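You operate a simulated robot arm through the tools that you are given. There is no shell and no other tool. Be economical: measure what you need, move in short steps, check, and stop when the job is done.

You run a simulated two-armed robot. Do the job below in one go: nothing can be reset, and whatever is moved stays where it is left.

JOB
Switch off the warm cabinet and the lights of both cabinets and the cold store.
Fine: knob back to 37 C, warm vent closed; the cold cabinet stays on.

The check looks at the end state, three seconds after you hand in, the way a careful person would. Anything else that was tipped, shoved, dropped, spilled or broken makes it a failure.

ROBOT AND FRAMES
Two 7-joint arms with fingered hands on one trunk, on a base that drives. Base frame: it is fixed to the floor where the robot stands at the start and does not move with it; the origin is under the middle of the robot, x ahead of it, y to its left, z up. Readings come in m, rad, newtons and seconds.
The left shoulder is at the start at [0.085, 0.174, 0.92], the right one opposite. Each reaches about 0.845 m from its shoulder. Places, roughly: cold cabinet knob [0.6, -0.7, 1.5]; cold cabinet light switch [0.5, -0.8, 1.4]; cold cabinet switch [0.6, -0.6, 1.5]; cold cabinet vent [0.6, -0.5, 1.4]; cold store defrost switch [-1, -2.1, 1.3]; cold store fan switch [-1, -2.1, 1.1]; cold store knob [-1.1, -2.1, 1.4]; cold store light switch [-1, -2.1, 1.2]; warm cabinet knob [0.8, -0.1, 1.5]; warm cabinet light switch [0.7, -0.2, 1.4]; warm cabinet switch [0.8, 0, 1.5]; warm cabinet vent [0.8, 0, 1.4]. Payload 3.8 kg a hand.
The TCP of each hand is the grasp point between the finger pads, 0.026 m short of the fingertips. In the tool frame z runs along the fingers and y along their closing line. Largest opening 0.132 m; the body of the gripper starts 0.073 m behind the TCP. The gripper is a hand of 3 fingers: y runs from the thumb to the fingers, the wrist lies at [0, 0, -0.224] in the tool frame, and closing takes about 1.5 s.
Orientation is told as [roll, pitch, yaw] about the base's x, y, z axes, in that order, counted from this pose: with the fingers straight down and closing along the base's y, the tool's x points along the base's -x, its y along +y and its z along -z.

CONTROLS
- The arms move only by the tool jog_arm. It takes "left_targets", "right_targets" or both (then of equal length, played together; a hand with none holds still); each is a list that holds one entry, the list of rows, each a list of 6 numbers: the shift along the base's x, y, z in units of 100 mm (1.0 is 100 mm), then the turn, a rotation vector about the base's x, y, z in units of 60 degrees (1.0 is 60 degrees). In form: [[[tx, ty, tz, wx, wy, wz], ...]]. A call has 1 to 12 rows; each row is the pose to reach, as a shift and turn from the pose commanded when the call began. "left_claw" and "right_claw" are, for a hand that has rows, the finger opening in mm, from 0 to 132, set as the call begins (left out, the last holds). A call with a number of a shift or a turn outside -1 to 1 is refused whole. Each row takes 0.2 s and may step no farther than 0.05 m and 0.15 rad from the row before; otherwise, or with a gripper value out of range, the whole call is refused. Where a pose cannot be reached the arm comes as near as it can. A force on the tool above 40 N (or 10 N above the force at the start of the call, whichever is more), or a blocked arm, ends the call early, and 0.2 s more pass. Each finger travels about 0.108 m/s and halts on what it meets, pressing with about 28 N; the grip force reading is that of the motor and also rises with nothing between the fingers. The clock runs only during rows and for 0.2 s after the last one: add rows that repeat a pose to give the fingers time. It gives the time, the measured TCP pose, the force on the tool (base axes), the opening and the grip force at its end, in the units of the frame above (readings bear some noise), with the torque about the TCP (base axes, N m) and any sound that the robot's microphone picked up.
- Cameras (640 x 400 px; columns grow to the right, rows downward): "scene" is now at [0.1399, -0.0389, 0.8678]; the picture's right is [-0.57, -0.82, 0.00], its down [0.39, -0.27, -0.88] and it looks along [0.72, -0.50, 0.48] (base axes); focal length 264 px, centre (320, 200). "left" rides on the left gripper at [-0.062, 0.003, -0.092] in its tool frame; the picture's right is [-0.05, -1.00, 0.00], its down [0.83, -0.04, -0.56] and it looks along [0.55, -0.03, 0.83] (tool axes); focal length 230 px, centre (320, 200). "right" rides on the right gripper at [0.062, 0.003, -0.092] in its tool frame; the picture's right is [-0.05, 1.00, 0.00], its down [-0.83, -0.04, -0.56] and it looks along [-0.56, -0.03, 0.83] (tool axes); focal length 230 px, centre (320, 200). There is no depth. A picture from a camera that has moved, and an enlarged one, comes with that camera's place and axes in the base frame and with its lens.
- get_image(camera): a new picture of that camera. The clock stands still meanwhile.
- lift_body(by): slides the trunk up (or, below 0, down) by that many m; the arms and the scene camera ride with it, the base frame stays. It gives what a move gives, with no picture.
- base_move(legs): drives the robot by 1 to 6 legs, each [ahead, left, turn to the left] in m, m and rad, along the robot's own axes; the way and the turn of a leg run together, so that a leg with both is an arc; at most 1.5 m and 3.142 rad a leg. The arms and the cameras ride along, it lands a little off, and it stops where it bumps. It gives what a move gives.
- preshape(shape, hand): the hand has 3 fingers and takes this shape, open, in about a second: jaw (thumb against the fingers, like two jaws); tri (thumb and two fingers); tip (a fingertip pinch); poke (one finger out to press); point (the index stretched); flat (the hand flat); cup (the hand cupped); fist (a fist). The gripper value then closes the fingers along that shape, each until it touches; the sizes above hold for jaw. It gives what a move gives, with no picture.
- aim_head(pan, tilt): turns the head with the scene camera to pan (to the left, within 1.047 rad either way) and tilt (down, from -0.506 to 1.204), counted from straight ahead of the robot. It gives what a move gives.
- close_up(camera, box): a new picture of the part [left, top, right, bottom] of that camera's present view, enlarged. The clock stands still meanwhile.
- job_done(): hands the job in; it is judged then, once.

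Work in short steps. Places have to be worked out from the pictures, the camera data and where the tool is seen: move nearer, look again, correct. Check each grasp and each placing, and mend what went wrong. You have 120 turns and 100 pictures in all, those below and enlarged ones among them. Open the grippers and draw the arms clear of the work before you hand the job in, unless the task says otherwise; then end with one line.

The tools are called after "Request:" by a JSON object that holds its "fn" and its "kwargs". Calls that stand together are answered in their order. jog_arm: Moves the arms, as the interface text tells. Its arguments: {"type":"object","properties":{"left_targets":{"type":"array"},"left_claw":{"type":"number"},"right_targets":{"type":"array"},"right_claw":{"type":"number"}},"required":[]} The other tools are called the same way: lift_body (by) slides the trunk up or down; preshape (shape, hand) gives the hand a shape; base_move (legs) drives the base; aim_head (pan, tilt) turns the head that bears the scene camera; get_image (camera) takes a picture; close_up (camera, box) takes an enlarged picture of a part of a camera's view; job_done () hands the job in.

At the start:

```text
clock: 0.0
left_position: [0.4386, 0.0294, 0.9996]
left_orientation: [-0.001, -0.002, 0.002]
left_force: [0.3, 0.5, -0.5]
left_torque: [0.01, 0.0, 0.03]
left_gripper_width: 0.1319
left_grasp_force: 0.0
left_shape: jaw
right_position: [0.3416, -0.2743, 0.9986]
right_orientation: [0.0, -0.002, 0.0]
right_force: [-0.3, 0.2, -0.7]
right_torque: [-0.02, 0.02, 0.0]
right_gripper_width: 0.132
right_grasp_force: 0.1
right_shape: jaw
trunk travel left (down, up): [-0.225, 0.257]
robot x, y, heading: [-0.0039, -0.0004, -0.004]
head pan, tilt: [-0.604, -0.499]
```

scene: 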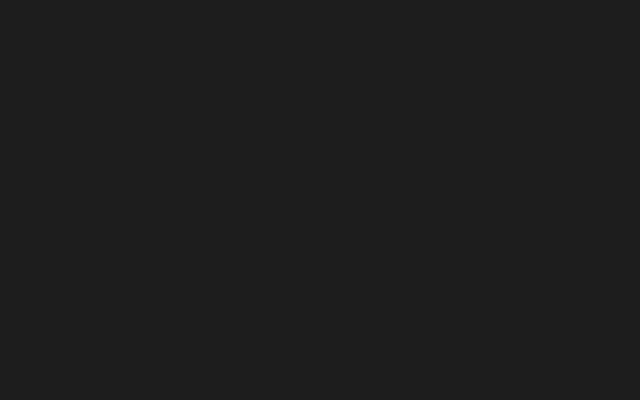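
right: 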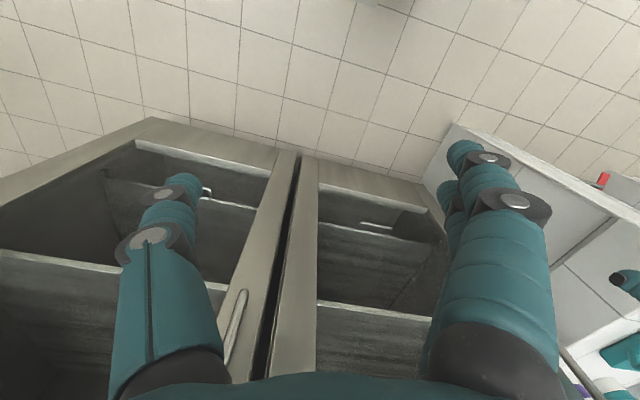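
left: 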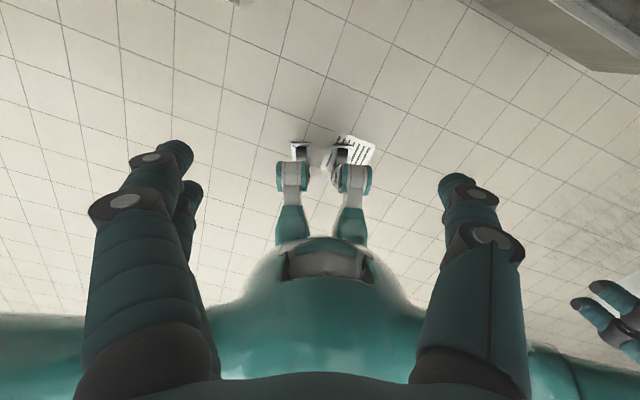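

The scene view is dark and tells nothing, so I turn the head level toward the warm cabinet and look.

Request:
{"fn": "aim_head", "kwargs": {"pan": -0.1, "tilt": -0.3}}

Request:
{"fn": "get_image", "kwargs": {"camera": "scene"}}

```text
clock: 0.9
left_position: [0.438, 0.0295, 0.9993]
left_orientation: [0.0, 0.0, 0.001]
left_force: [1.0, -0.2, 0.3]
left_torque: [0.03, -0.01, -0.03]
left_gripper_width: 0.132
left_grasp_force: 0.0
left_shape: jaw
right_position: [0.3427, -0.2757, 1.0007]
right_orientation: [0.001, -0.004, 0.001]
right_force: [-0.3, -0.3, -0.2]
right_torque: [-0.01, 0.0, 0.0]
right_gripper_width: 0.1319
right_grasp_force: 0.1
right_shape: jaw
trunk travel left (down, up): [-0.225, 0.257]
robot x, y, heading: [0.0027, 0.0008, -0.002]
head pan, tilt: [-0.099, -0.3]
```

```text
96 pictures are left
camera scene: at [0.1629, -0.0087, 0.8532], right [-0.1, -0.99, 0.0], down [0.29, -0.03, -0.96], along [0.95, -0.1, 0.3], focal length 264 px, centre (320, 200)
```

scene: 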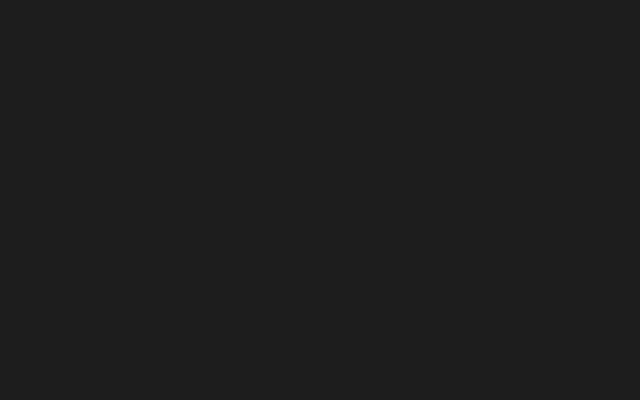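

Still dark. I try looking down to see whether the camera is covered or just facing something.

Request:
{"fn": "aim_head", "kwargs": {"pan": 0.3, "tilt": 0.5}}

Request:
{"fn": "get_image", "kwargs": {"camera": "scene"}}

```text
clock: 2.1
left_position: [0.4388, 0.0286, 0.9991]
left_orientation: [-0.002, 0.001, 0.002]
left_force: [0.2, -0.3, -0.6]
left_torque: [0.01, -0.05, 0.0]
left_gripper_width: 0.132
left_grasp_force: 0.0
left_shape: jaw
right_position: [0.342, -0.2753, 0.9994]
right_orientation: [0.001, -0.003, 0.001]
right_force: [0.1, 0.4, -0.3]
right_torque: [-0.02, -0.02, 0.01]
right_gripper_width: 0.1316
right_grasp_force: 0.1
right_shape: jaw
trunk travel left (down, up): [-0.225, 0.257]
robot x, y, heading: [0.001, 0.0011, 0.003]
head pan, tilt: [0.3, 0.499]
```

```text
95 pictures are left
camera scene: at [0.1717, 0.0261, 0.7817], right [0.3, -0.96, 0.0], down [-0.46, -0.14, -0.88], along [0.84, 0.26, -0.48], focal length 264 px, centre (320, 200)
```

scene: 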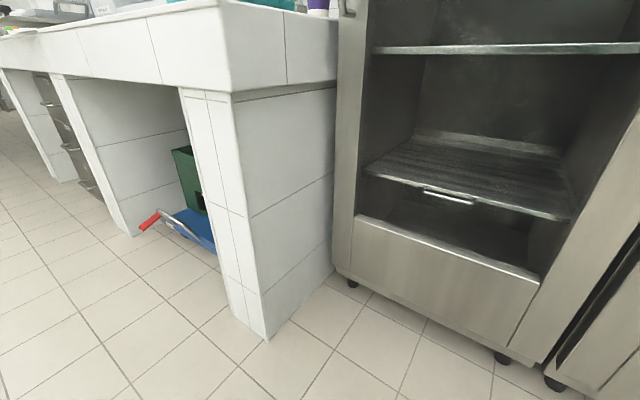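

The camera works; upward it was blocked. I look level.

Request:
{"fn": "aim_head", "kwargs": {"pan": -0.1, "tilt": 0.0}}

Request:
{"fn": "get_image", "kwargs": {"camera": "scene"}}

```text
clock: 3.0
left_position: [0.4384, 0.0293, 0.9992]
left_orientation: [0.001, 0.0, 0.003]
left_force: [0.0, 0.3, -0.4]
left_torque: [-0.04, 0.01, 0.0]
left_gripper_width: 0.1318
left_grasp_force: 0.0
left_shape: jaw
right_position: [0.3424, -0.2756, 0.9998]
right_orientation: [0.001, -0.004, 0.0]
right_force: [-0.7, 0.3, 0.0]
right_torque: [-0.01, 0.02, 0.0]
right_gripper_width: 0.1318
right_grasp_force: 0.0
right_shape: jaw
trunk travel left (down, up): [-0.225, 0.257]
robot x, y, heading: [-0.0, 0.001, 0.003]
head pan, tilt: [-0.099, 0.0]
```

```text
94 pictures are left
camera scene: at [0.1743, -0.0097, 0.8276], right [-0.1, -1.0, 0.0], down [0.0, 0.0, -1.0], along [1.0, -0.1, 0.0], focal length 264 px, centre (320, 200)
```

scene: 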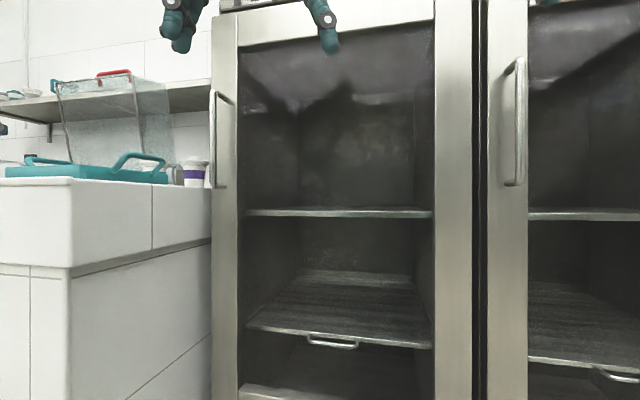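

Level view works: warm cabinet (left) and cold cabinet (right) ahead. I raise the trunk to bring arms and camera nearer the panels and look up a bit.

Request:
{"fn": "lift_body", "kwargs": {"by": 0.25}}

Request:
{"fn": "aim_head", "kwargs": {"pan": -0.1, "tilt": -0.2}}

Request:
{"fn": "get_image", "kwargs": {"camera": "scene"}}

```text
clock: 5.6
left_position: [0.4393, 0.029, 1.2488]
left_orientation: [0.0, 0.0, 0.001]
left_force: [-0.1, 0.8, -0.8]
left_torque: [-0.04, 0.05, -0.04]
left_gripper_width: 0.132
left_grasp_force: 0.1
left_shape: jaw
right_position: [0.3427, -0.2741, 1.2494]
right_orientation: [-0.001, 0.001, 0.0]
right_force: [0.1, 0.5, 0.5]
right_torque: [0.02, 0.03, 0.01]
right_gripper_width: 0.1317
right_grasp_force: 0.0
right_shape: jaw
trunk travel left (down, up): [-0.475, 0.007]
robot x, y, heading: [-0.0016, -0.0021, -0.003]
head pan, tilt: [-0.099, 0.0]
```

```text
clock: 6.3
left_position: [0.4401, 0.0286, 1.25]
left_orientation: [0.0, 0.0, 0.0]
left_force: [-0.2, -1.1, 0.1]
left_torque: [-0.01, -0.01, -0.04]
left_gripper_width: 0.132
left_grasp_force: 0.2
left_shape: jaw
right_position: [0.3412, -0.2761, 1.2495]
right_orientation: [-0.001, -0.002, 0.0]
right_force: [-0.7, -0.2, 0.3]
right_torque: [-0.03, -0.01, 0.0]
right_gripper_width: 0.1321
right_grasp_force: 0.1
right_shape: jaw
trunk travel left (down, up): [-0.475, 0.007]
robot x, y, heading: [0.0012, -0.0014, 0.006]
head pan, tilt: [-0.099, -0.201]
```

```text
93 pictures are left
camera scene: at [0.1924, -0.0091, 1.1253], right [-0.1, -1.0, 0.0], down [0.2, -0.02, -0.98], along [0.98, -0.1, 0.2], focal length 264 px, centre (320, 200)
```

scene: 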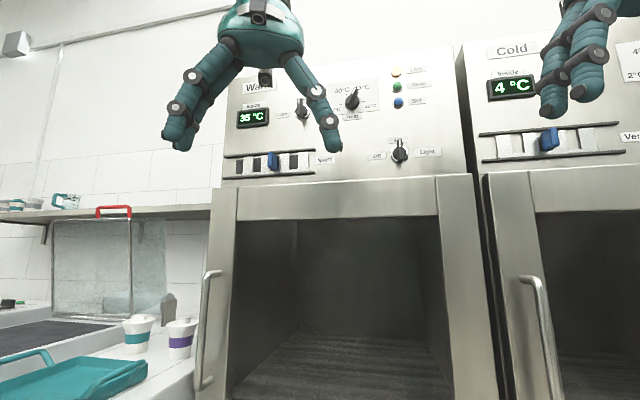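

The panel shows: Warm, 35°C display, switch, knob, light rotary, vent slider. Hands block the view; I rotate both hands toward pointing forward and spread them down and apart.

Request:
{"fn": "jog_arm", "kwargs": {"left_targets": [[[0, 0.14, -0.1, 0, -0.142, 0], [0, 0.28, -0.2, 0, -0.284, 0], [0, 0.42, -0.3, 0, -0.426, 0], [0, 0.56, -0.4, 0, -0.568, 0], [0, 0.7, -0.5, 0, -0.71, 0], [0, 0.85, -0.6, 0, -0.852, 0], [0, 1, -0.7, 0, -0.99, 0]]], "right_targets": [[[0, -0.14, -0.1, 0, -0.142, 0], [0, -0.28, -0.2, 0, -0.284, 0], [0, -0.42, -0.3, 0, -0.426, 0], [0, -0.56, -0.4, 0, -0.568, 0], [0, -0.7, -0.5, 0, -0.71, 0], [0, -0.85, -0.6, 0, -0.852, 0], [0, -1, -0.7, 0, -0.99, 0]]]}}

Request:
{"fn": "jog_arm", "kwargs": {"left_targets": [[[0, 0.1, -0.2, 0, -0.13, 0], [0, 0.2, -0.4, 0, -0.26, 0], [0, 0.3, -0.6, 0, -0.39, 0], [0, 0.4, -0.8, 0, -0.51, 0]]], "right_targets": [[[0, -0.1, -0.2, 0, -0.13, 0], [0, -0.2, -0.4, 0, -0.26, 0], [0, -0.3, -0.6, 0, -0.39, 0], [0, -0.4, -0.8, 0, -0.51, 0]]]}}

Request:
{"fn": "get_image", "kwargs": {"camera": "scene"}}

```text
clock: 7.9
left_position: [0.4379, 0.126, 1.1797]
left_orientation: [-0.001, -1.037, 0.002]
left_force: [-0.1, -0.8, -0.1]
left_torque: [-0.01, 0.03, 0.02]
left_gripper_width: 0.1318
left_grasp_force: 0.1
left_shape: jaw
right_position: [0.3669, -0.4, 1.1957]
right_orientation: [0.003, -1.037, 0.001]
right_force: [0.2, 0.3, -0.7]
right_torque: [0.03, -0.01, -0.01]
right_gripper_width: 0.132
right_grasp_force: 0.0
right_shape: jaw
right hand out of reach, approached as far as the arm can: row 6, 7
trunk travel left (down, up): [-0.475, 0.007]
robot x, y, heading: [-0.0039, -0.0, -0.002]
head pan, tilt: [-0.099, -0.201]
```

```text
clock: 8.9
left_position: [0.4765, 0.1313, 1.1401]
left_orientation: [0.007, -1.336, -0.015]
left_force: [-0.4, 0.5, -0.8]
left_torque: [-0.01, 0.0, -0.01]
left_gripper_width: 0.1319
left_grasp_force: 0.0
left_shape: jaw
left hand out of reach, approached as far as the arm can: row 1, 2, 3, 4
right_position: [0.3732, -0.4576, 1.1097]
right_orientation: [1.177, -1.29, -1.261]
right_force: [-0.8, 2.0, -7.3]
right_torque: [-0.13, -0.72, -0.11]
right_gripper_width: 0.1319
right_grasp_force: 0.0
right_shape: jaw
right hand out of reach, approached as far as the arm can: row 1, 2, 3, 4
trunk travel left (down, up): [-0.475, 0.007]
robot x, y, heading: [0.0005, 0.0002, 0.002]
head pan, tilt: [-0.099, -0.201]
```

```text
92 pictures are left
camera scene: at [0.1936, -0.0087, 1.1249], right [-0.1, -1.0, 0.0], down [0.2, -0.02, -0.98], along [0.98, -0.1, 0.2], focal length 264 px, centre (320, 200)
```

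scene: 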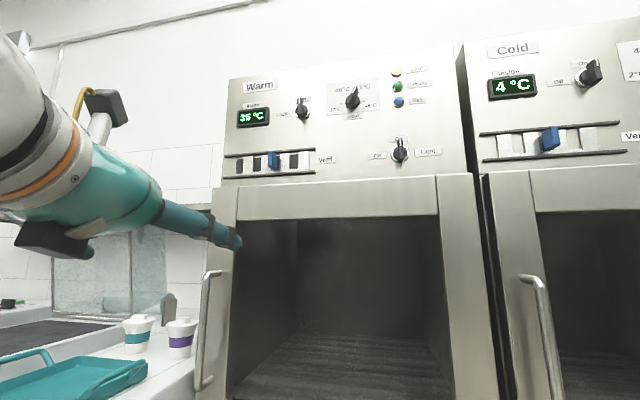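

The panel is clear now. I take an enlarged look at the warm panel.

Request:
{"fn": "close_up", "kwargs": {"camera": "scene", "box": [215, 60, 455, 190]}}

Request:
{"fn": "close_up", "kwargs": {"camera": "scene", "box": [460, 30, 640, 170]}}

```text
2.67 times, centred on (335, 125) of scene
camera zoom: at [0.1936, -0.0087, 1.1249], right [-0.1, -1.0, 0.0], down [0.2, -0.02, -0.98], along [0.98, -0.1, 0.2], focal length 704 px, centre (280, 400)
```

zoom: 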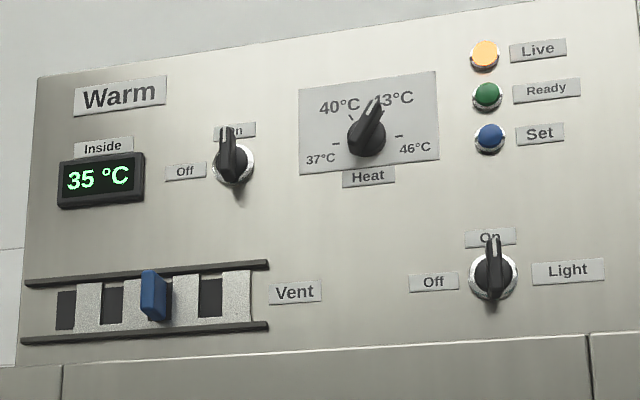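

```text
2.86 times, centred on (550, 100) of scene
camera zoom: at [0.1936, -0.0087, 1.1249], right [-0.1, -1.0, 0.0], down [0.2, -0.02, -0.98], along [0.98, -0.1, 0.2], focal length 755 px, centre (-337, 486)
```

zoom: 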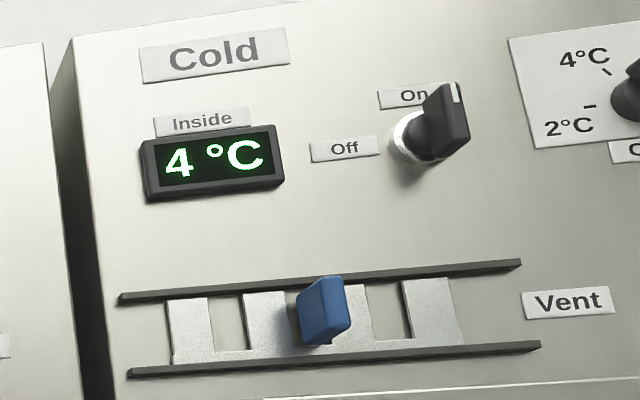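

The panels run obliquely: roughly from (0.8,0) to (0.5,-0.8), so I turn the base right about 0.36 rad to face them, and look again. Jobs there: warm switch On→Off, warm light On→Off, knob 43→37, vent slid left.

Request:
{"fn": "base_move", "kwargs": {"legs": [[0, 0, -0.36]]}}

Request:
{"fn": "aim_head", "kwargs": {"pan": 0.0, "tilt": -0.3}}

Request:
{"fn": "get_image", "kwargs": {"camera": "scene"}}

Request:
{"fn": "get_image", "kwargs": {"camera": "left"}}

```text
clock: 10.4
left_position: [0.4917, -0.0412, 1.1408]
left_orientation: [0.009, -1.335, -0.37]
left_force: [0.3, 0.7, 0.1]
left_torque: [-0.02, 0.0, -0.03]
left_gripper_width: 0.1319
left_grasp_force: 0.0
left_shape: jaw
right_position: [0.1958, -0.5446, 1.1208]
right_orientation: [-0.204, -1.553, -0.158]
right_force: [0.2, -0.2, -0.4]
right_torque: [-0.02, 0.01, 0.0]
right_gripper_width: 0.1317
right_grasp_force: 0.2
right_shape: jaw
trunk travel left (down, up): [-0.475, 0.007]
robot x, y, heading: [0.0001, 0.0016, -0.353]
head pan, tilt: [-0.099, -0.201]
```

```text
clock: 11.1
left_position: [0.4925, -0.0408, 1.1417]
left_orientation: [0.01, -1.336, -0.37]
left_force: [-0.8, 0.5, 0.0]
left_torque: [0.02, 0.01, 0.01]
left_gripper_width: 0.1317
left_grasp_force: 0.1
left_shape: jaw
right_position: [0.1965, -0.5449, 1.1213]
right_orientation: [-0.206, -1.554, -0.158]
right_force: [0.2, -0.9, -0.9]
right_torque: [0.03, 0.01, -0.02]
right_gripper_width: 0.1319
right_grasp_force: 0.0
right_shape: jaw
trunk travel left (down, up): [-0.475, 0.007]
robot x, y, heading: [-0.001, -0.0015, -0.352]
head pan, tilt: [0.0, -0.3]
```

```text
89 pictures are left
camera scene: at [0.1767, -0.0653, 1.1334], right [-0.35, -0.94, 0.0], down [0.28, -0.1, -0.96], along [0.9, -0.33, 0.3], focal length 264 px, centre (320, 200)
```

scene: 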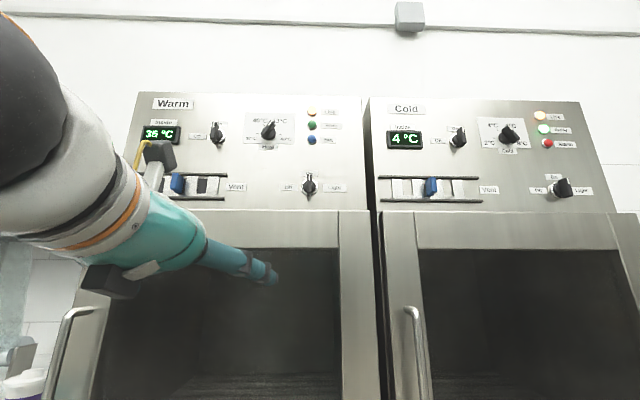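

```text
88 pictures are left
camera left: at [0.4208, -0.0128, 1.2226], right [-0.34, -0.94, 0.05], down [-0.7, 0.22, -0.68], along [0.63, -0.26, -0.73], focal length 230 px, centre (320, 200)
```

left: 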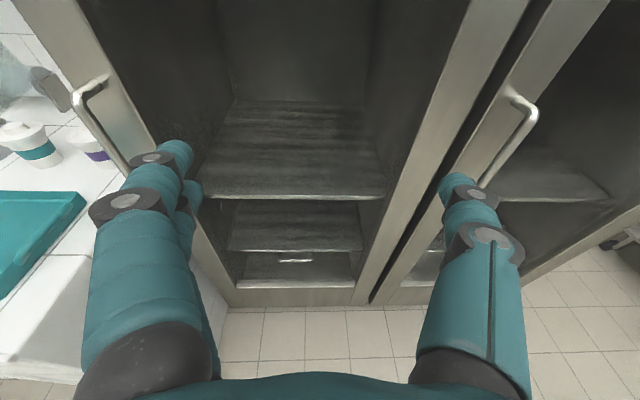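

Facing the panel squarely now; I estimate panel about 0.57 m ahead of the head camera (light knob z≈1.34, switch/knob z≈1.49). I move the left hand forward and up, and see how the commanded pose responds.

Request:
{"fn": "jog_arm", "kwargs": {"left_targets": [[[0.25, -0.09, 0.33, 0, 0, 0], [0.5, -0.18, 0.67, 0, 0, 0], [0.75, -0.28, 1.0, 0, 0, 0]]], "left_claw": 60}}

```text
clock: 11.9
left_position: [0.5653, -0.0681, 1.2406]
left_orientation: [0.012, -1.334, -0.373]
left_force: [-0.2, 0.4, -0.5]
left_torque: [0.02, 0.0, 0.01]
left_gripper_width: 0.0608
left_grasp_force: 0.1
left_shape: jaw
right_position: [0.1949, -0.5449, 1.1216]
right_orientation: [-0.195, -1.555, -0.17]
right_force: [0.3, -0.6, 0.1]
right_torque: [-0.02, 0.0, 0.0]
right_gripper_width: 0.1319
right_grasp_force: 0.1
right_shape: jaw
trunk travel left (down, up): [-0.475, 0.007]
robot x, y, heading: [-0.0001, -0.0013, -0.349]
head pan, tilt: [0.0, -0.3]
```

Motion is relative to the actual pose. I continue: move toward in front of the warm light switch, level the hand fully.

Request:
{"fn": "jog_arm", "kwargs": {"left_targets": [[[0.02, -0.25, 0.25, -0.02, -0.053, 0], [0.03, -0.49, 0.5, -0.039, -0.106, 0], [0.05, -0.74, 0.75, -0.058, -0.159, 0], [0.065, -0.983, 1.0, -0.077, -0.211, 0]]]}}

Request:
{"fn": "get_image", "kwargs": {"camera": "left"}}

Request:
{"fn": "get_image", "kwargs": {"camera": "scene"}}

```text
clock: 12.9
left_position: [0.5714, -0.1696, 1.3422]
left_orientation: [1.697, -1.566, -2.056]
left_force: [0.0, -0.8, 0.3]
left_torque: [0.01, -0.02, 0.01]
left_gripper_width: 0.0604
left_grasp_force: 0.1
left_shape: jaw
right_position: [0.1945, -0.5455, 1.1219]
right_orientation: [-0.174, -1.554, -0.192]
right_force: [0.9, -0.5, 0.6]
right_torque: [0.03, 0.01, -0.02]
right_gripper_width: 0.132
right_grasp_force: 0.0
right_shape: jaw
trunk travel left (down, up): [-0.475, 0.007]
robot x, y, heading: [0.0019, 0.0008, -0.356]
head pan, tilt: [0.0, -0.3]
```

```text
87 pictures are left
camera left: at [0.4847, -0.1355, 1.4039], right [-0.35, -0.94, 0.05], down [-0.53, 0.16, -0.83], along [0.77, -0.32, -0.55], focal length 230 px, centre (320, 200)
```

left: 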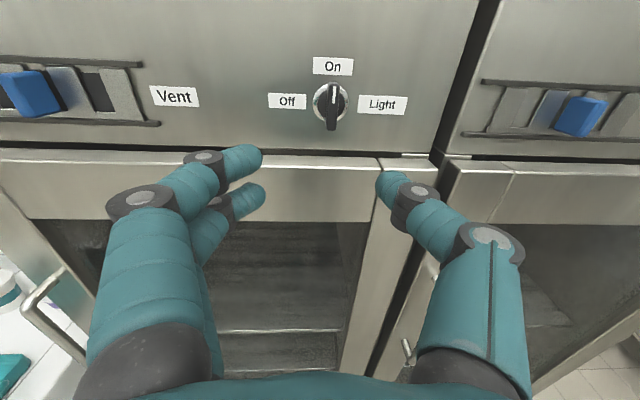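

```text
86 pictures are left
camera scene: at [0.1764, -0.0659, 1.1335], right [-0.35, -0.94, 0.0], down [0.28, -0.1, -0.96], along [0.9, -0.33, 0.3], focal length 264 px, centre (320, 200)
```

scene: 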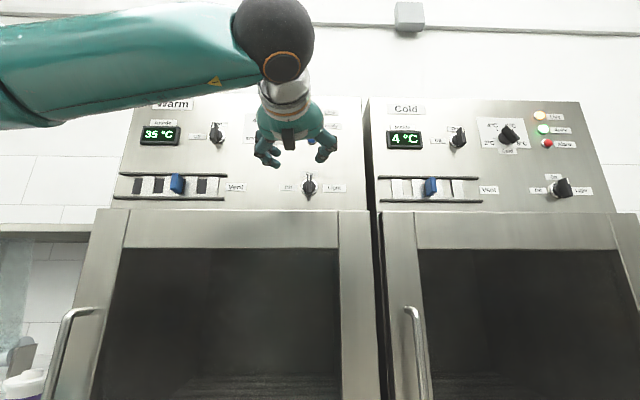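

Triangulating: light knob centre at forward 0.787, left 0.025 of the robot, z 1.354 — about (0.747,-0.250,1.354) base. The hand is level and square to it; I move closer, stopping short of contact.

Request:
{"fn": "jog_arm", "kwargs": {"left_targets": [[[0.1, -0.17, 0.12, 0, 0, 0], [0.35, -0.26, 0.12, 0, 0, 0], [0.6, -0.36, 0.12, 0, 0, 0], [0.84, -0.46, 0.12, 0, 0, 0]]]}}

Request:
{"fn": "get_image", "kwargs": {"camera": "left"}}

Request:
{"fn": "close_up", "kwargs": {"camera": "scene", "box": [220, 80, 400, 220]}}

```text
clock: 13.9
left_position: [0.6555, -0.2119, 1.3531]
left_orientation: [1.369, -1.566, -1.729]
left_force: [0.3, -0.2, 0.0]
left_torque: [0.04, -0.01, 0.0]
left_gripper_width: 0.0604
left_grasp_force: 0.0
left_shape: jaw
right_position: [0.1954, -0.5467, 1.121]
right_orientation: [-0.192, -1.553, -0.171]
right_force: [0.5, 0.0, -0.1]
right_torque: [0.0, -0.02, -0.02]
right_gripper_width: 0.1318
right_grasp_force: 0.1
right_shape: jaw
trunk travel left (down, up): [-0.475, 0.007]
robot x, y, heading: [-0.0026, -0.0017, -0.357]
head pan, tilt: [0.0, -0.3]
```

```text
85 pictures are left
camera left: at [0.5691, -0.1788, 1.4149], right [-0.35, -0.93, 0.05], down [-0.53, 0.16, -0.83], along [0.77, -0.32, -0.56], focal length 230 px, centre (320, 200)
```

left: 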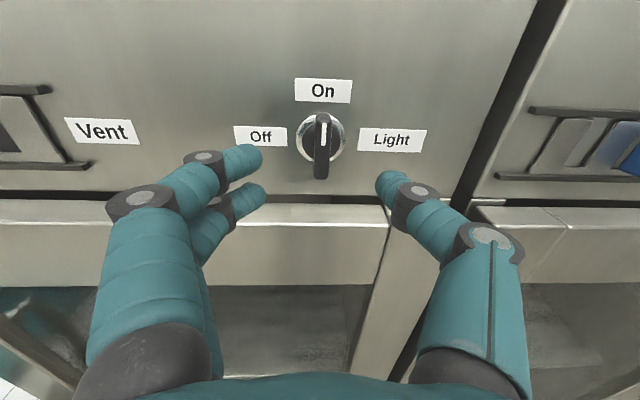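

```text
2.86 times, centred on (310, 150) of scene
camera zoom: at [0.1769, -0.0656, 1.1333], right [-0.35, -0.94, 0.0], down [0.28, -0.1, -0.96], along [0.9, -0.33, 0.3], focal length 755 px, centre (349, 343)
```

zoom: 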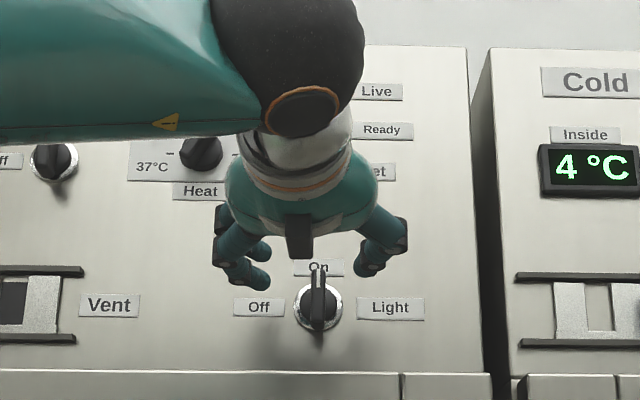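

Aligned: knob centred between fingers, and height agrees (predicted row 134 vs 137). I advance 54 mm.

Request:
{"fn": "jog_arm", "kwargs": {"left_targets": [[[0.25, -0.1, 0, 0, 0, 0], [0.5, -0.21, 0, 0, 0, 0]]]}}

Request:
{"fn": "get_image", "kwargs": {"camera": "left"}}

```text
clock: 14.5
left_position: [0.7068, -0.2352, 1.3528]
left_orientation: [1.359, -1.566, -1.718]
left_force: [0.4, -0.2, -0.8]
left_torque: [-0.01, -0.04, 0.0]
left_gripper_width: 0.0605
left_grasp_force: 0.0
left_shape: jaw
right_position: [0.1949, -0.5462, 1.1204]
right_orientation: [-0.188, -1.553, -0.178]
right_force: [-0.5, 0.7, 0.1]
right_torque: [-0.02, 0.03, -0.02]
right_gripper_width: 0.1319
right_grasp_force: 0.2
right_shape: jaw
trunk travel left (down, up): [-0.475, 0.007]
robot x, y, heading: [0.0031, 0.0001, -0.351]
head pan, tilt: [0.0, -0.3]
```

```text
83 pictures are left
camera left: at [0.6191, -0.2009, 1.4151], right [-0.35, -0.94, 0.05], down [-0.53, 0.16, -0.83], along [0.77, -0.32, -0.56], focal length 230 px, centre (320, 200)
```

left: 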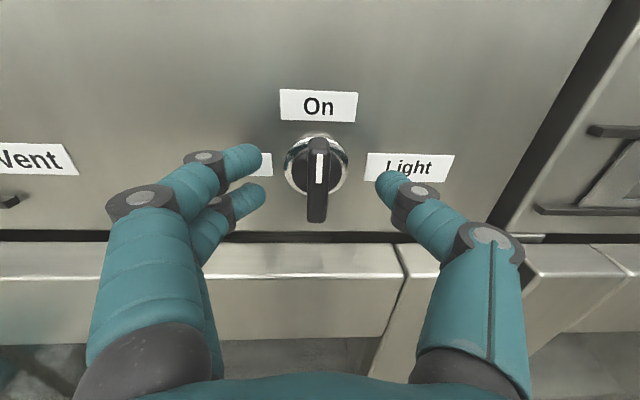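

Knob lies centred between the fingers. I close gently to grip it.

Request:
{"fn": "jog_arm", "kwargs": {"left_targets": [[[0, 0, 0, 0, 0, 0], [0, 0, 0, 0, 0, 0], [0, 0, 0, 0, 0, 0], [0, 0, 0, 0, 0, 0], [0, 0, 0, 0, 0, 0]]], "left_claw": 5}}

Request:
{"fn": "get_image", "kwargs": {"camera": "left"}}

```text
clock: 15.7
left_position: [0.7054, -0.2345, 1.3539]
left_orientation: [1.392, -1.565, -1.751]
left_force: [3.6, -0.2, 1.9]
left_torque: [-0.03, -0.03, 0.04]
left_gripper_width: 0.007
left_grasp_force: 28.3
left_shape: jaw
right_position: [0.1947, -0.5455, 1.1211]
right_orientation: [-0.203, -1.554, -0.161]
right_force: [-0.8, -0.3, 0.3]
right_torque: [-0.03, 0.02, 0.0]
right_gripper_width: 0.1319
right_grasp_force: 0.0
right_shape: jaw
trunk travel left (down, up): [-0.475, 0.007]
robot x, y, heading: [0.0003, -0.0033, -0.351]
head pan, tilt: [0.0, -0.3]
```

```text
82 pictures are left
camera left: at [0.6191, -0.2, 1.4154], right [-0.35, -0.94, 0.05], down [-0.53, 0.16, -0.83], along [0.77, -0.32, -0.56], focal length 230 px, centre (320, 200)
```

left: 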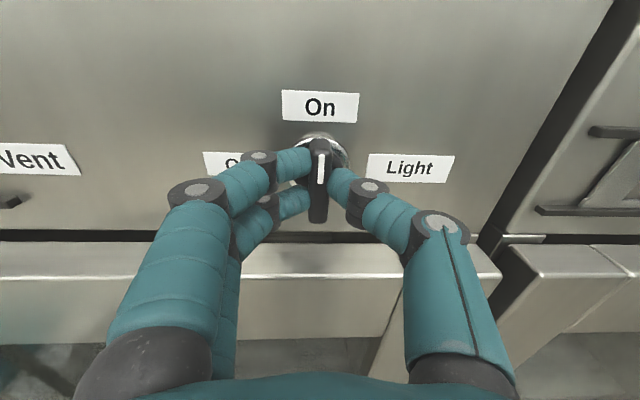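

Gripped on the vane (28 N). I turn counterclockwise about the tool axis, first 54°.

Request:
{"fn": "jog_arm", "kwargs": {"left_targets": [[[0, 0, 0, -0.122, 0.045, 0], [0, 0, 0, -0.244, 0.09, 0], [0, 0, 0, -0.366, 0.135, 0], [0, 0, 0, -0.488, 0.18, 0], [0, 0, 0, -0.61, 0.225, 0], [0, 0, 0, -0.732, 0.27, 0], [0, 0, 0, -0.844, 0.312, 0]]]}}

Request:
{"fn": "get_image", "kwargs": {"camera": "left"}}

```text
clock: 17.3
left_position: [0.7089, -0.2312, 1.3534]
left_orientation: [-1.575, -0.63, 1.218]
left_force: [-4.4, 9.4, -4.4]
left_torque: [0.09, 0.04, 0.22]
left_gripper_width: 0.0076
left_grasp_force: 27.9
left_shape: jaw
right_position: [0.1937, -0.5437, 1.122]
right_orientation: [-0.271, -1.553, -0.095]
right_force: [0.7, -0.2, -1.0]
right_torque: [-0.01, 0.0, 0.01]
right_gripper_width: 0.1319
right_grasp_force: 0.1
right_shape: jaw
trunk travel left (down, up): [-0.475, 0.007]
robot x, y, heading: [-0.0011, -0.0016, -0.352]
head pan, tilt: [0.0, -0.3]
heard: click
```

```text
81 pictures are left
camera left: at [0.6373, -0.1522, 1.3863], right [-0.19, -0.51, 0.84], down [-0.76, -0.46, -0.46], along [0.62, -0.73, -0.3], focal length 230 px, centre (320, 200)
```

left: 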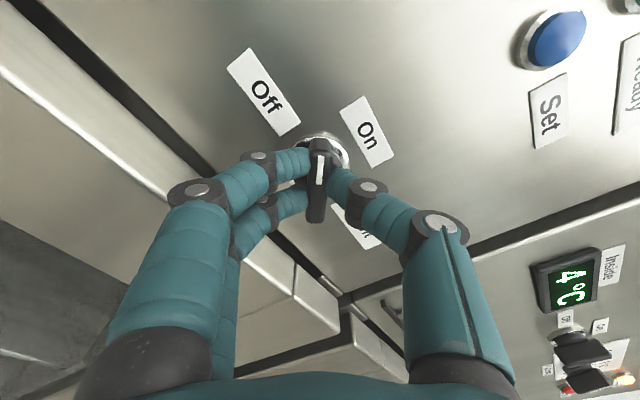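

Turning with a click; continue the remaining ~36° to point at Off.

Request:
{"fn": "jog_arm", "kwargs": {"left_targets": [[[0, 0, 0, -0.12, 0.044, 0], [0, 0, 0, -0.24, 0.089, 0], [0, 0, 0, -0.36, 0.133, 0], [0, 0, 0, -0.48, 0.178, 0], [0, 0, 0, -0.56, 0.207, 0]]]}}

Request:
{"fn": "get_image", "kwargs": {"camera": "left"}}

```text
clock: 18.5
left_position: [0.7082, -0.2305, 1.3525]
left_orientation: [-1.576, -0.003, 1.219]
left_force: [-7.4, 17.5, -11.9]
left_torque: [0.22, 0.24, 0.28]
left_gripper_width: 0.0078
left_grasp_force: 27.8
left_shape: jaw
right_position: [0.1937, -0.5436, 1.122]
right_orientation: [-0.324, -1.553, -0.042]
right_force: [0.4, 0.8, 0.1]
right_torque: [0.0, 0.02, 0.02]
right_gripper_width: 0.1318
right_grasp_force: 0.0
right_shape: jaw
trunk travel left (down, up): [-0.475, 0.007]
robot x, y, heading: [0.0025, 0.0021, -0.355]
head pan, tilt: [0.0, -0.3]
```

```text
80 pictures are left
camera left: at [0.6412, -0.1426, 1.349], right [0.01, 0.05, 1.0], down [-0.81, -0.59, 0.04], along [0.59, -0.81, 0.03], focal length 230 px, centre (320, 200)
```

left: 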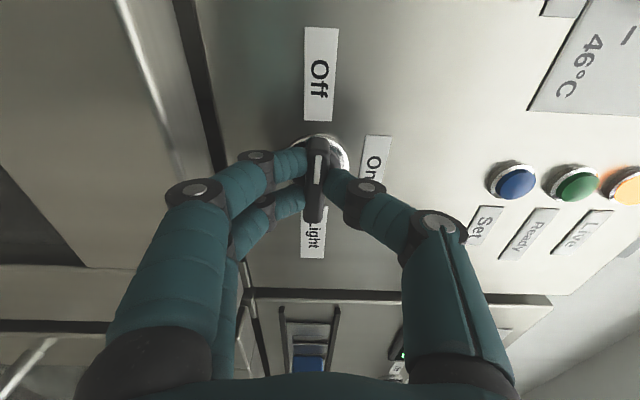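

The vane points at Off. I release, then back off straight.

Request:
{"fn": "jog_arm", "kwargs": {"left_targets": [[[0, 0, 0, 0, 0, 0], [0, 0, 0, 0, 0, 0], [0, 0, 0, 0, 0, 0], [0, 0, 0, 0, 0, 0]]], "left_claw": 60}}

Request:
{"fn": "jog_arm", "kwargs": {"left_targets": [[[-0.35, 0.13, 0, 0, 0, 0], [-0.7, 0.26, 0, 0, 0, 0], [-0.94, 0.35, 0, 0, 0, 0]]]}}

Request:
{"fn": "get_image", "kwargs": {"camera": "left"}}

```text
clock: 19.5
left_position: [0.7067, -0.2357, 1.354]
left_orientation: [-1.577, -0.008, 1.217]
left_force: [0.2, 0.1, 0.0]
left_torque: [0.01, 0.0, 0.01]
left_gripper_width: 0.0593
left_grasp_force: 0.1
left_shape: jaw
right_position: [0.1945, -0.5456, 1.1207]
right_orientation: [-0.194, -1.554, -0.169]
right_force: [0.3, 0.3, -0.8]
right_torque: [0.0, -0.04, 0.02]
right_gripper_width: 0.1317
right_grasp_force: 0.0
right_shape: jaw
trunk travel left (down, up): [-0.475, 0.007]
robot x, y, heading: [0.0005, -0.002, -0.354]
head pan, tilt: [0.0, -0.3]
```

```text
clock: 20.3
left_position: [0.6147, -0.1994, 1.3528]
left_orientation: [-1.577, -0.007, 1.215]
left_force: [0.7, 0.1, -0.1]
left_torque: [-0.01, 0.01, 0.0]
left_gripper_width: 0.0595
left_grasp_force: 0.1
left_shape: jaw
right_position: [0.1947, -0.5453, 1.1221]
right_orientation: [-0.217, -1.555, -0.148]
right_force: [-0.1, 0.7, -0.6]
right_torque: [0.03, 0.05, 0.0]
right_gripper_width: 0.1318
right_grasp_force: 0.1
right_shape: jaw
trunk travel left (down, up): [-0.475, 0.007]
robot x, y, heading: [0.002, -0.0017, -0.35]
head pan, tilt: [0.0, -0.3]
```

```text
79 pictures are left
camera left: at [0.5478, -0.1111, 1.3487], right [0.01, 0.04, 1.0], down [-0.81, -0.59, 0.03], along [0.59, -0.81, 0.03], focal length 230 px, centre (320, 200)
```

left: 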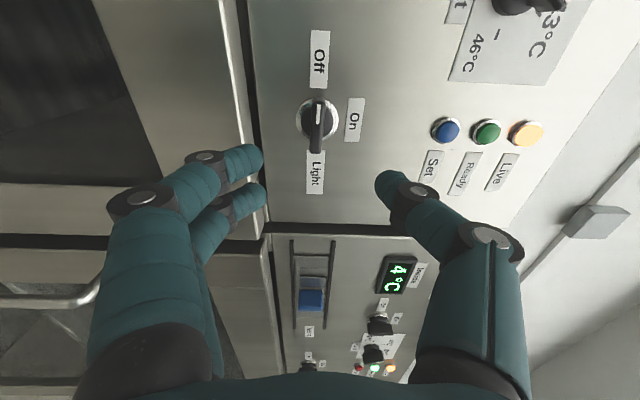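

Light is Off. Next the heat knob (est. left 0.134, z 1.505). I move there while rolling the hand back clockwise 120° total to line up with the vane at 43°C.

Request:
{"fn": "jog_arm", "kwargs": {"left_targets": [[[0.02, 0.06, 0.1, 0.117, -0.043, 0], [0.05, 0.13, 0.19, 0.234, -0.087, 0], [0.07, 0.19, 0.29, 0.351, -0.13, 0], [0.1, 0.26, 0.38, 0.468, -0.173, 0], [0.12, 0.32, 0.48, 0.585, -0.217, 0], [0.14, 0.39, 0.57, 0.702, -0.26, 0], [0.17, 0.45, 0.67, 0.819, -0.303, 0], [0.19, 0.52, 0.76, 0.938, -0.347, 0]]]}}

Request:
{"fn": "jog_arm", "kwargs": {"left_targets": [[[0.02, 0.06, 0.1, 0.117, -0.043, 0], [0.05, 0.13, 0.19, 0.234, -0.087, 0], [0.07, 0.19, 0.29, 0.351, -0.13, 0], [0.1, 0.26, 0.38, 0.468, -0.173, 0], [0.12, 0.32, 0.48, 0.585, -0.217, 0], [0.14, 0.39, 0.57, 0.702, -0.26, 0], [0.17, 0.45, 0.67, 0.819, -0.303, 0], [0.19, 0.52, 0.76, 0.938, -0.347, 0]]]}}

Request:
{"fn": "get_image", "kwargs": {"camera": "left"}}

```text
clock: 22.1
left_position: [0.6328, -0.1468, 1.4305]
left_orientation: [-1.577, -1.058, 1.216]
left_force: [0.6, 0.2, -0.5]
left_torque: [0.04, -0.04, -0.03]
left_gripper_width: 0.0597
left_grasp_force: 0.1
left_shape: jaw
right_position: [0.1942, -0.5447, 1.1215]
right_orientation: [-0.215, -1.555, -0.151]
right_force: [0.3, 0.6, 0.0]
right_torque: [0.01, -0.02, 0.0]
right_gripper_width: 0.1316
right_grasp_force: 0.3
right_shape: jaw
trunk travel left (down, up): [-0.475, 0.007]
robot x, y, heading: [0.0003, -0.0004, -0.35]
head pan, tilt: [0.0, -0.3]
```

```text
clock: 23.9
left_position: [0.6522, -0.0956, 1.5042]
left_orientation: [1.566, -1.037, -1.924]
left_force: [-0.5, -0.6, 0.2]
left_torque: [0.0, 0.01, -0.01]
left_gripper_width: 0.0593
left_grasp_force: 0.1
left_shape: jaw
right_position: [0.1941, -0.546, 1.1225]
right_orientation: [-0.211, -1.556, -0.152]
right_force: [-0.2, 0.2, -0.6]
right_torque: [0.02, 0.03, -0.04]
right_gripper_width: 0.1317
right_grasp_force: 0.0
right_shape: jaw
trunk travel left (down, up): [-0.475, 0.007]
robot x, y, heading: [-0.0015, 0.0012, -0.35]
head pan, tilt: [0.0, -0.3]
```

```text
78 pictures are left
camera left: at [0.5538, -0.0913, 1.5599], right [-0.31, -0.83, -0.46], down [-0.39, 0.56, -0.74], along [0.87, -0.05, -0.49], focal length 230 px, centre (320, 200)
```

left: 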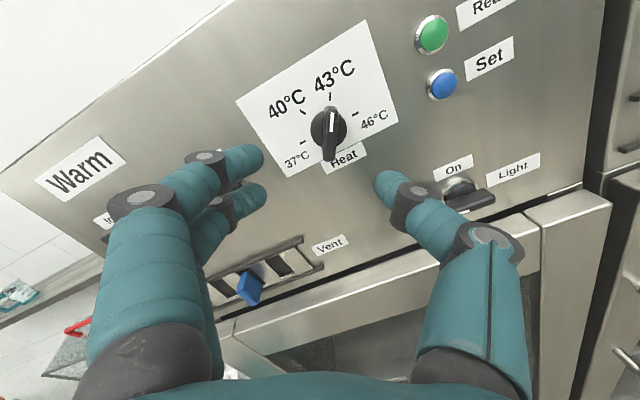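

The vane lines up well with the hand. Small offset (a few mm down/right); I correct and advance 50 mm.

Request:
{"fn": "jog_arm", "kwargs": {"left_targets": [[[0.2, -0.1, -0.06, 0, 0, 0], [0.46, -0.19, -0.06, 0, 0, 0]]]}}

Request:
{"fn": "get_image", "kwargs": {"camera": "left"}}

```text
clock: 24.5
left_position: [0.6998, -0.1156, 1.5012]
left_orientation: [1.563, -1.039, -1.923]
left_force: [0.7, -0.7, 0.7]
left_torque: [-0.03, 0.0, 0.0]
left_gripper_width: 0.0593
left_grasp_force: 0.1
left_shape: jaw
right_position: [0.1946, -0.5457, 1.121]
right_orientation: [-0.183, -1.554, -0.179]
right_force: [-0.4, 0.1, -0.9]
right_torque: [0.02, -0.03, -0.01]
right_gripper_width: 0.1318
right_grasp_force: 0.1
right_shape: jaw
trunk travel left (down, up): [-0.475, 0.007]
robot x, y, heading: [0.0016, 0.0013, -0.355]
head pan, tilt: [0.0, -0.3]
```

```text
77 pictures are left
camera left: at [0.6021, -0.1111, 1.5553], right [-0.31, -0.83, -0.46], down [-0.39, 0.56, -0.74], along [0.87, -0.05, -0.5], focal length 230 px, centre (320, 200)
```

left: 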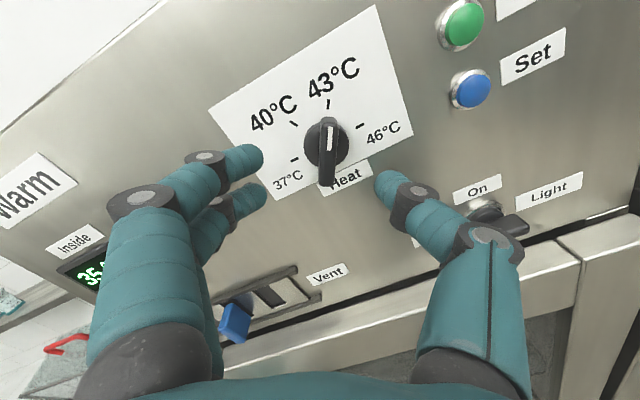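

Still slightly off by ~5 mm; correct and advance to grip depth.

Request:
{"fn": "jog_arm", "kwargs": {"left_targets": [[[0.0, -0.02, -0.06, 0, 0, 0], [0.43, -0.18, -0.06, 0, 0, 0]]]}}

Request:
{"fn": "jog_arm", "kwargs": {"left_targets": [[[0, 0, 0, 0, 0, 0], [0, 0, 0, 0, 0, 0], [0, 0, 0, 0, 0, 0], [0, 0, 0, 0, 0, 0], [0, 0, 0, 0, 0, 0]]], "left_claw": 5}}

Request:
{"fn": "get_image", "kwargs": {"camera": "left"}}

```text
clock: 25.1
left_position: [0.7435, -0.136, 1.4928]
left_orientation: [1.558, -1.038, -1.92]
left_force: [0.6, -0.3, 0.2]
left_torque: [-0.02, 0.02, -0.01]
left_gripper_width: 0.0595
left_grasp_force: 0.0
left_shape: jaw
right_position: [0.1963, -0.5467, 1.1208]
right_orientation: [-0.131, -1.551, -0.231]
right_force: [-0.1, -0.8, 0.8]
right_torque: [0.01, 0.02, 0.03]
right_gripper_width: 0.1318
right_grasp_force: 0.0
right_shape: jaw
trunk travel left (down, up): [-0.475, 0.007]
robot x, y, heading: [-0.0005, 0.001, -0.352]
head pan, tilt: [0.0, -0.3]
```

```text
clock: 26.3
left_position: [0.741, -0.1335, 1.4931]
left_orientation: [1.566, -1.038, -1.922]
left_force: [1.2, -1.0, 2.0]
left_torque: [-0.02, -0.05, 0.02]
left_gripper_width: 0.0075
left_grasp_force: 27.6
left_shape: jaw
right_position: [0.1941, -0.5461, 1.1207]
right_orientation: [-0.204, -1.553, -0.161]
right_force: [0.6, -0.3, 0.7]
right_torque: [0.03, 0.0, -0.04]
right_gripper_width: 0.1317
right_grasp_force: 0.0
right_shape: jaw
trunk travel left (down, up): [-0.475, 0.007]
robot x, y, heading: [-0.0005, 0.004, -0.354]
head pan, tilt: [0.0, -0.3]
```

```text
76 pictures are left
camera left: at [0.6433, -0.1296, 1.5485], right [-0.31, -0.83, -0.46], down [-0.39, 0.56, -0.74], along [0.87, -0.05, -0.49], focal length 230 px, centre (320, 200)
```

left: 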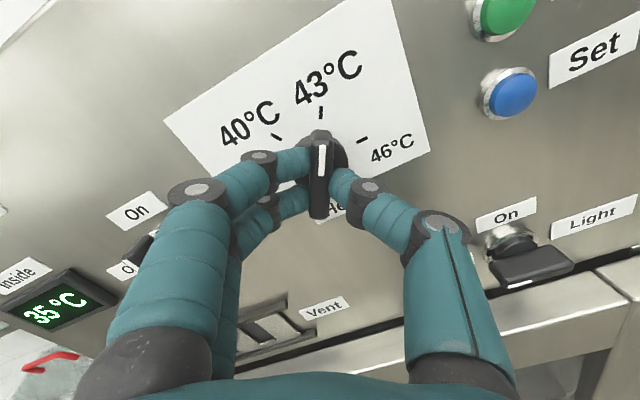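

Gripped at 43°C. I turn counterclockwise 56° and look.

Request:
{"fn": "jog_arm", "kwargs": {"left_targets": [[[0, 0, 0, -0.125, 0.046, 0], [0, 0, 0, -0.25, 0.093, 0], [0, 0, 0, -0.375, 0.139, 0], [0, 0, 0, -0.5, 0.185, 0], [0, 0, 0, -0.625, 0.231, 0], [0, 0, 0, -0.75, 0.278, 0], [0, 0, 0, -0.875, 0.324, 0]]]}}

Request:
{"fn": "get_image", "kwargs": {"camera": "left"}}

```text
clock: 27.9
left_position: [0.7404, -0.134, 1.4932]
left_orientation: [-1.574, -1.122, 1.213]
left_force: [4.2, -6.1, 7.1]
left_torque: [0.03, -0.21, -0.02]
left_gripper_width: 0.007
left_grasp_force: 28.0
left_shape: jaw
right_position: [0.194, -0.5473, 1.1214]
right_orientation: [-0.157, -1.552, -0.207]
right_force: [-0.4, -0.9, -0.8]
right_torque: [0.02, 0.02, 0.01]
right_gripper_width: 0.132
right_grasp_force: 0.0
right_shape: jaw
trunk travel left (down, up): [-0.475, 0.007]
robot x, y, heading: [-0.002, -0.0019, -0.353]
head pan, tilt: [0.0, -0.3]
```

```text
75 pictures are left
camera left: at [0.6631, -0.0755, 1.5469], right [-0.31, -0.82, 0.48], down [-0.66, -0.18, -0.73], along [0.68, -0.54, -0.49], focal length 230 px, centre (320, 200)
```

left: 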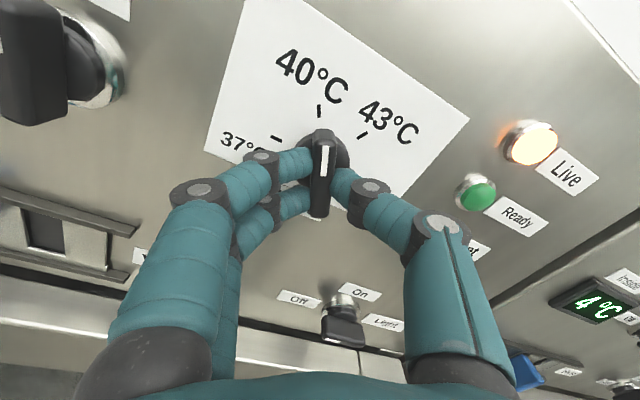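

Now at 40°C. The remaining step is about the same; I turn 60° more.

Request:
{"fn": "jog_arm", "kwargs": {"left_targets": [[[0, 0, 0, -0.12, 0.045, 0], [0, 0, 0, -0.24, 0.09, 0], [0, 0, 0, -0.36, 0.133, 0], [0, 0, 0, -0.48, 0.178, 0], [0, 0, 0, -0.6, 0.222, 0], [0, 0, 0, -0.72, 0.266, 0], [0, 0, 0, -0.84, 0.311, 0], [0, 0, 0, -0.938, 0.347, 0]]]}}

Request:
{"fn": "get_image", "kwargs": {"camera": "left"}}

```text
clock: 29.7
left_position: [0.74, -0.1357, 1.4928]
left_orientation: [-1.576, -0.077, 1.215]
left_force: [4.2, -11.3, 7.8]
left_torque: [0.0, -0.19, -0.09]
left_gripper_width: 0.0067
left_grasp_force: 28.0
left_shape: jaw
right_position: [0.195, -0.5482, 1.1211]
right_orientation: [-0.105, -1.554, -0.26]
right_force: [-0.2, 0.2, -0.4]
right_torque: [0.03, -0.03, -0.03]
right_gripper_width: 0.1321
right_grasp_force: 0.0
right_shape: jaw
trunk travel left (down, up): [-0.475, 0.007]
robot x, y, heading: [0.002, -0.0018, -0.351]
head pan, tilt: [0.0, -0.3]
```

```text
74 pictures are left
camera left: at [0.6736, -0.0466, 1.4942], right [-0.01, -0.02, 1.0], down [-0.81, -0.58, -0.02], along [0.58, -0.81, -0.01], focal length 230 px, centre (320, 200)
```

left: 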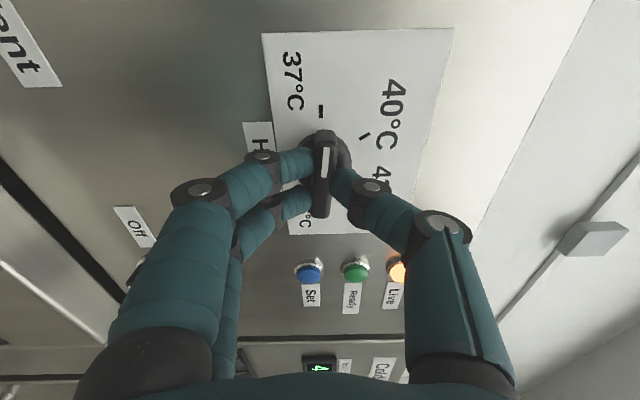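

Nearly at the 37 tick; ~4–5° more.

Request:
{"fn": "jog_arm", "kwargs": {"left_targets": [[[0, 0, 0, -0.04, 0.015, 0], [0, 0, 0, -0.08, 0.03, 0]]]}}

Request:
{"fn": "jog_arm", "kwargs": {"left_targets": [[[0, 0, 0, 0, 0, 0], [0, 0, 0, 0, 0, 0], [0, 0, 0, 0, 0, 0], [0, 0, 0, 0, 0, 0]]], "left_claw": 60}}

Request:
{"fn": "jog_arm", "kwargs": {"left_targets": [[[-0.35, 0.13, 0, 0, 0, 0], [-0.7, 0.26, 0, 0, 0, 0], [-0.94, 0.35, 0, 0, 0, 0]]]}}

Request:
{"fn": "get_image", "kwargs": {"camera": "left"}}

```text
clock: 30.3
left_position: [0.7396, -0.1355, 1.4932]
left_orientation: [-1.577, 0.01, 1.214]
left_force: [3.9, -11.7, 8.8]
left_torque: [-0.02, -0.27, -0.07]
left_gripper_width: 0.0067
left_grasp_force: 27.9
left_shape: jaw
right_position: [0.1952, -0.5463, 1.1211]
right_orientation: [-0.111, -1.553, -0.254]
right_force: [0.8, 0.6, -0.3]
right_torque: [0.0, 0.01, 0.02]
right_gripper_width: 0.132
right_grasp_force: 0.0
right_shape: jaw
trunk travel left (down, up): [-0.475, 0.007]
robot x, y, heading: [0.0004, 0.0027, -0.355]
head pan, tilt: [0.0, -0.3]
```

```text
clock: 31.3
left_position: [0.7397, -0.1318, 1.4931]
left_orientation: [-1.575, 0.012, 1.214]
left_force: [0.0, -0.1, 0.6]
left_torque: [-0.04, 0.0, 0.01]
left_gripper_width: 0.0593
left_grasp_force: 0.0
left_shape: jaw
right_position: [0.1948, -0.5459, 1.1217]
right_orientation: [-0.216, -1.553, -0.15]
right_force: [0.2, -0.1, -0.1]
right_torque: [0.03, -0.02, 0.02]
right_gripper_width: 0.1318
right_grasp_force: 0.1
right_shape: jaw
trunk travel left (down, up): [-0.475, 0.007]
robot x, y, heading: [-0.0022, -0.0008, -0.355]
head pan, tilt: [0.0, -0.3]
```

```text
clock: 32.1
left_position: [0.6452, -0.0962, 1.4946]
left_orientation: [-1.576, 0.013, 1.217]
left_force: [-0.5, 0.3, -0.1]
left_torque: [-0.02, 0.0, 0.0]
left_gripper_width: 0.0596
left_grasp_force: 0.0
left_shape: jaw
right_position: [0.1946, -0.546, 1.1212]
right_orientation: [-0.212, -1.557, -0.153]
right_force: [0.3, 0.5, -0.4]
right_torque: [0.0, -0.01, 0.02]
right_gripper_width: 0.1319
right_grasp_force: 0.0
right_shape: jaw
trunk travel left (down, up): [-0.475, 0.007]
robot x, y, heading: [-0.0024, -0.0019, -0.35]
head pan, tilt: [0.0, -0.3]
```

```text
73 pictures are left
camera left: at [0.5792, -0.0074, 1.4902], right [0.02, 0.06, 1.0], down [-0.81, -0.59, 0.05], along [0.59, -0.81, 0.04], focal length 230 px, centre (320, 200)
```

left: 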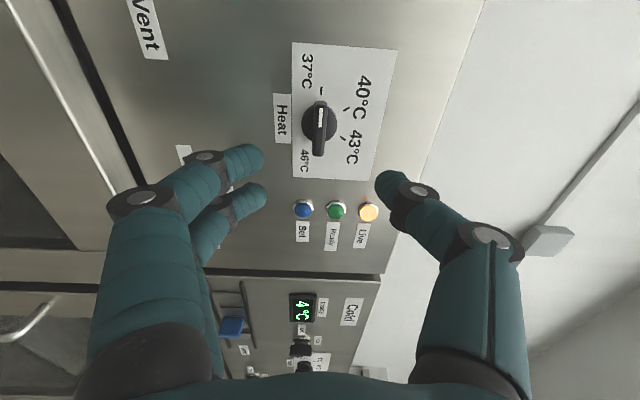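

Heat knob at 37. Next the warm switch (est. left 0.262, z 1.49): shift 128 mm left and roll upright.

Request:
{"fn": "jog_arm", "kwargs": {"left_targets": [[[0.03, 0.08, 0, 0.117, -0.043, 0], [0.06, 0.15, 0, 0.234, -0.087, 0], [0.09, 0.23, 0, 0.351, -0.13, 0], [0.11, 0.3, 0, 0.468, -0.173, 0], [0.14, 0.38, 0, 0.585, -0.217, 0], [0.17, 0.45, 0, 0.702, -0.26, 0], [0.19, 0.53, 0, 0.819, -0.303, 0], [0.22, 0.6, 0, 0.938, -0.347, 0]]]}}

Request:
{"fn": "jog_arm", "kwargs": {"left_targets": [[[0.06, 0.15, 0, 0.117, -0.043, 0], [0.11, 0.3, 0, 0.234, -0.087, 0], [0.17, 0.45, 0, 0.351, -0.13, 0], [0.22, 0.6, 0, 0.475, -0.176, 0]]]}}

Request:
{"fn": "get_image", "kwargs": {"camera": "left"}}

```text
clock: 33.9
left_position: [0.6675, -0.0392, 1.493]
left_orientation: [-1.575, -1.039, 1.214]
left_force: [0.5, -0.8, -0.8]
left_torque: [0.0, 0.01, 0.02]
left_gripper_width: 0.0593
left_grasp_force: 0.0
left_shape: jaw
right_position: [0.1937, -0.5446, 1.122]
right_orientation: [-0.214, -1.553, -0.148]
right_force: [0.6, 0.5, 0.1]
right_torque: [0.0, -0.03, 0.0]
right_gripper_width: 0.1318
right_grasp_force: 0.0
right_shape: jaw
trunk travel left (down, up): [-0.475, 0.007]
robot x, y, heading: [0.001, 0.0042, -0.353]
head pan, tilt: [0.0, -0.3]
```

```text
clock: 34.9
left_position: [0.6889, 0.0232, 1.4939]
left_orientation: [-1.023, -1.569, 0.665]
left_force: [-0.3, -0.1, 1.0]
left_torque: [-0.02, 0.01, -0.03]
left_gripper_width: 0.0595
left_grasp_force: 0.0
left_shape: jaw
right_position: [0.1946, -0.5444, 1.1215]
right_orientation: [-0.227, -1.553, -0.137]
right_force: [-0.9, 0.2, -0.2]
right_torque: [0.02, -0.02, 0.04]
right_gripper_width: 0.1318
right_grasp_force: 0.1
right_shape: jaw
trunk travel left (down, up): [-0.475, 0.007]
robot x, y, heading: [0.0018, 0.0001, -0.351]
head pan, tilt: [0.0, -0.3]
```

```text
72 pictures are left
camera left: at [0.6031, 0.058, 1.555], right [-0.35, -0.93, 0.05], down [-0.54, 0.15, -0.83], along [0.77, -0.32, -0.56], focal length 230 px, centre (320, 200)
```

left: 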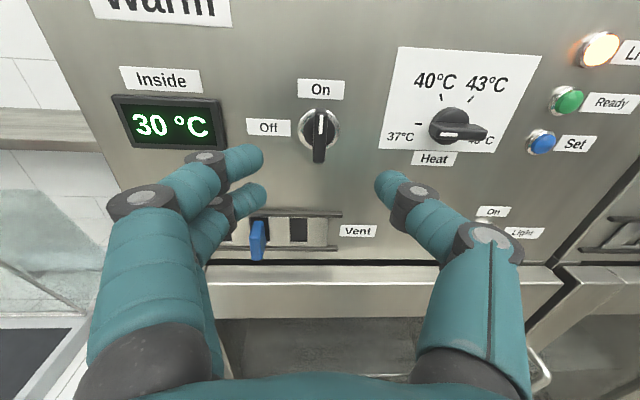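

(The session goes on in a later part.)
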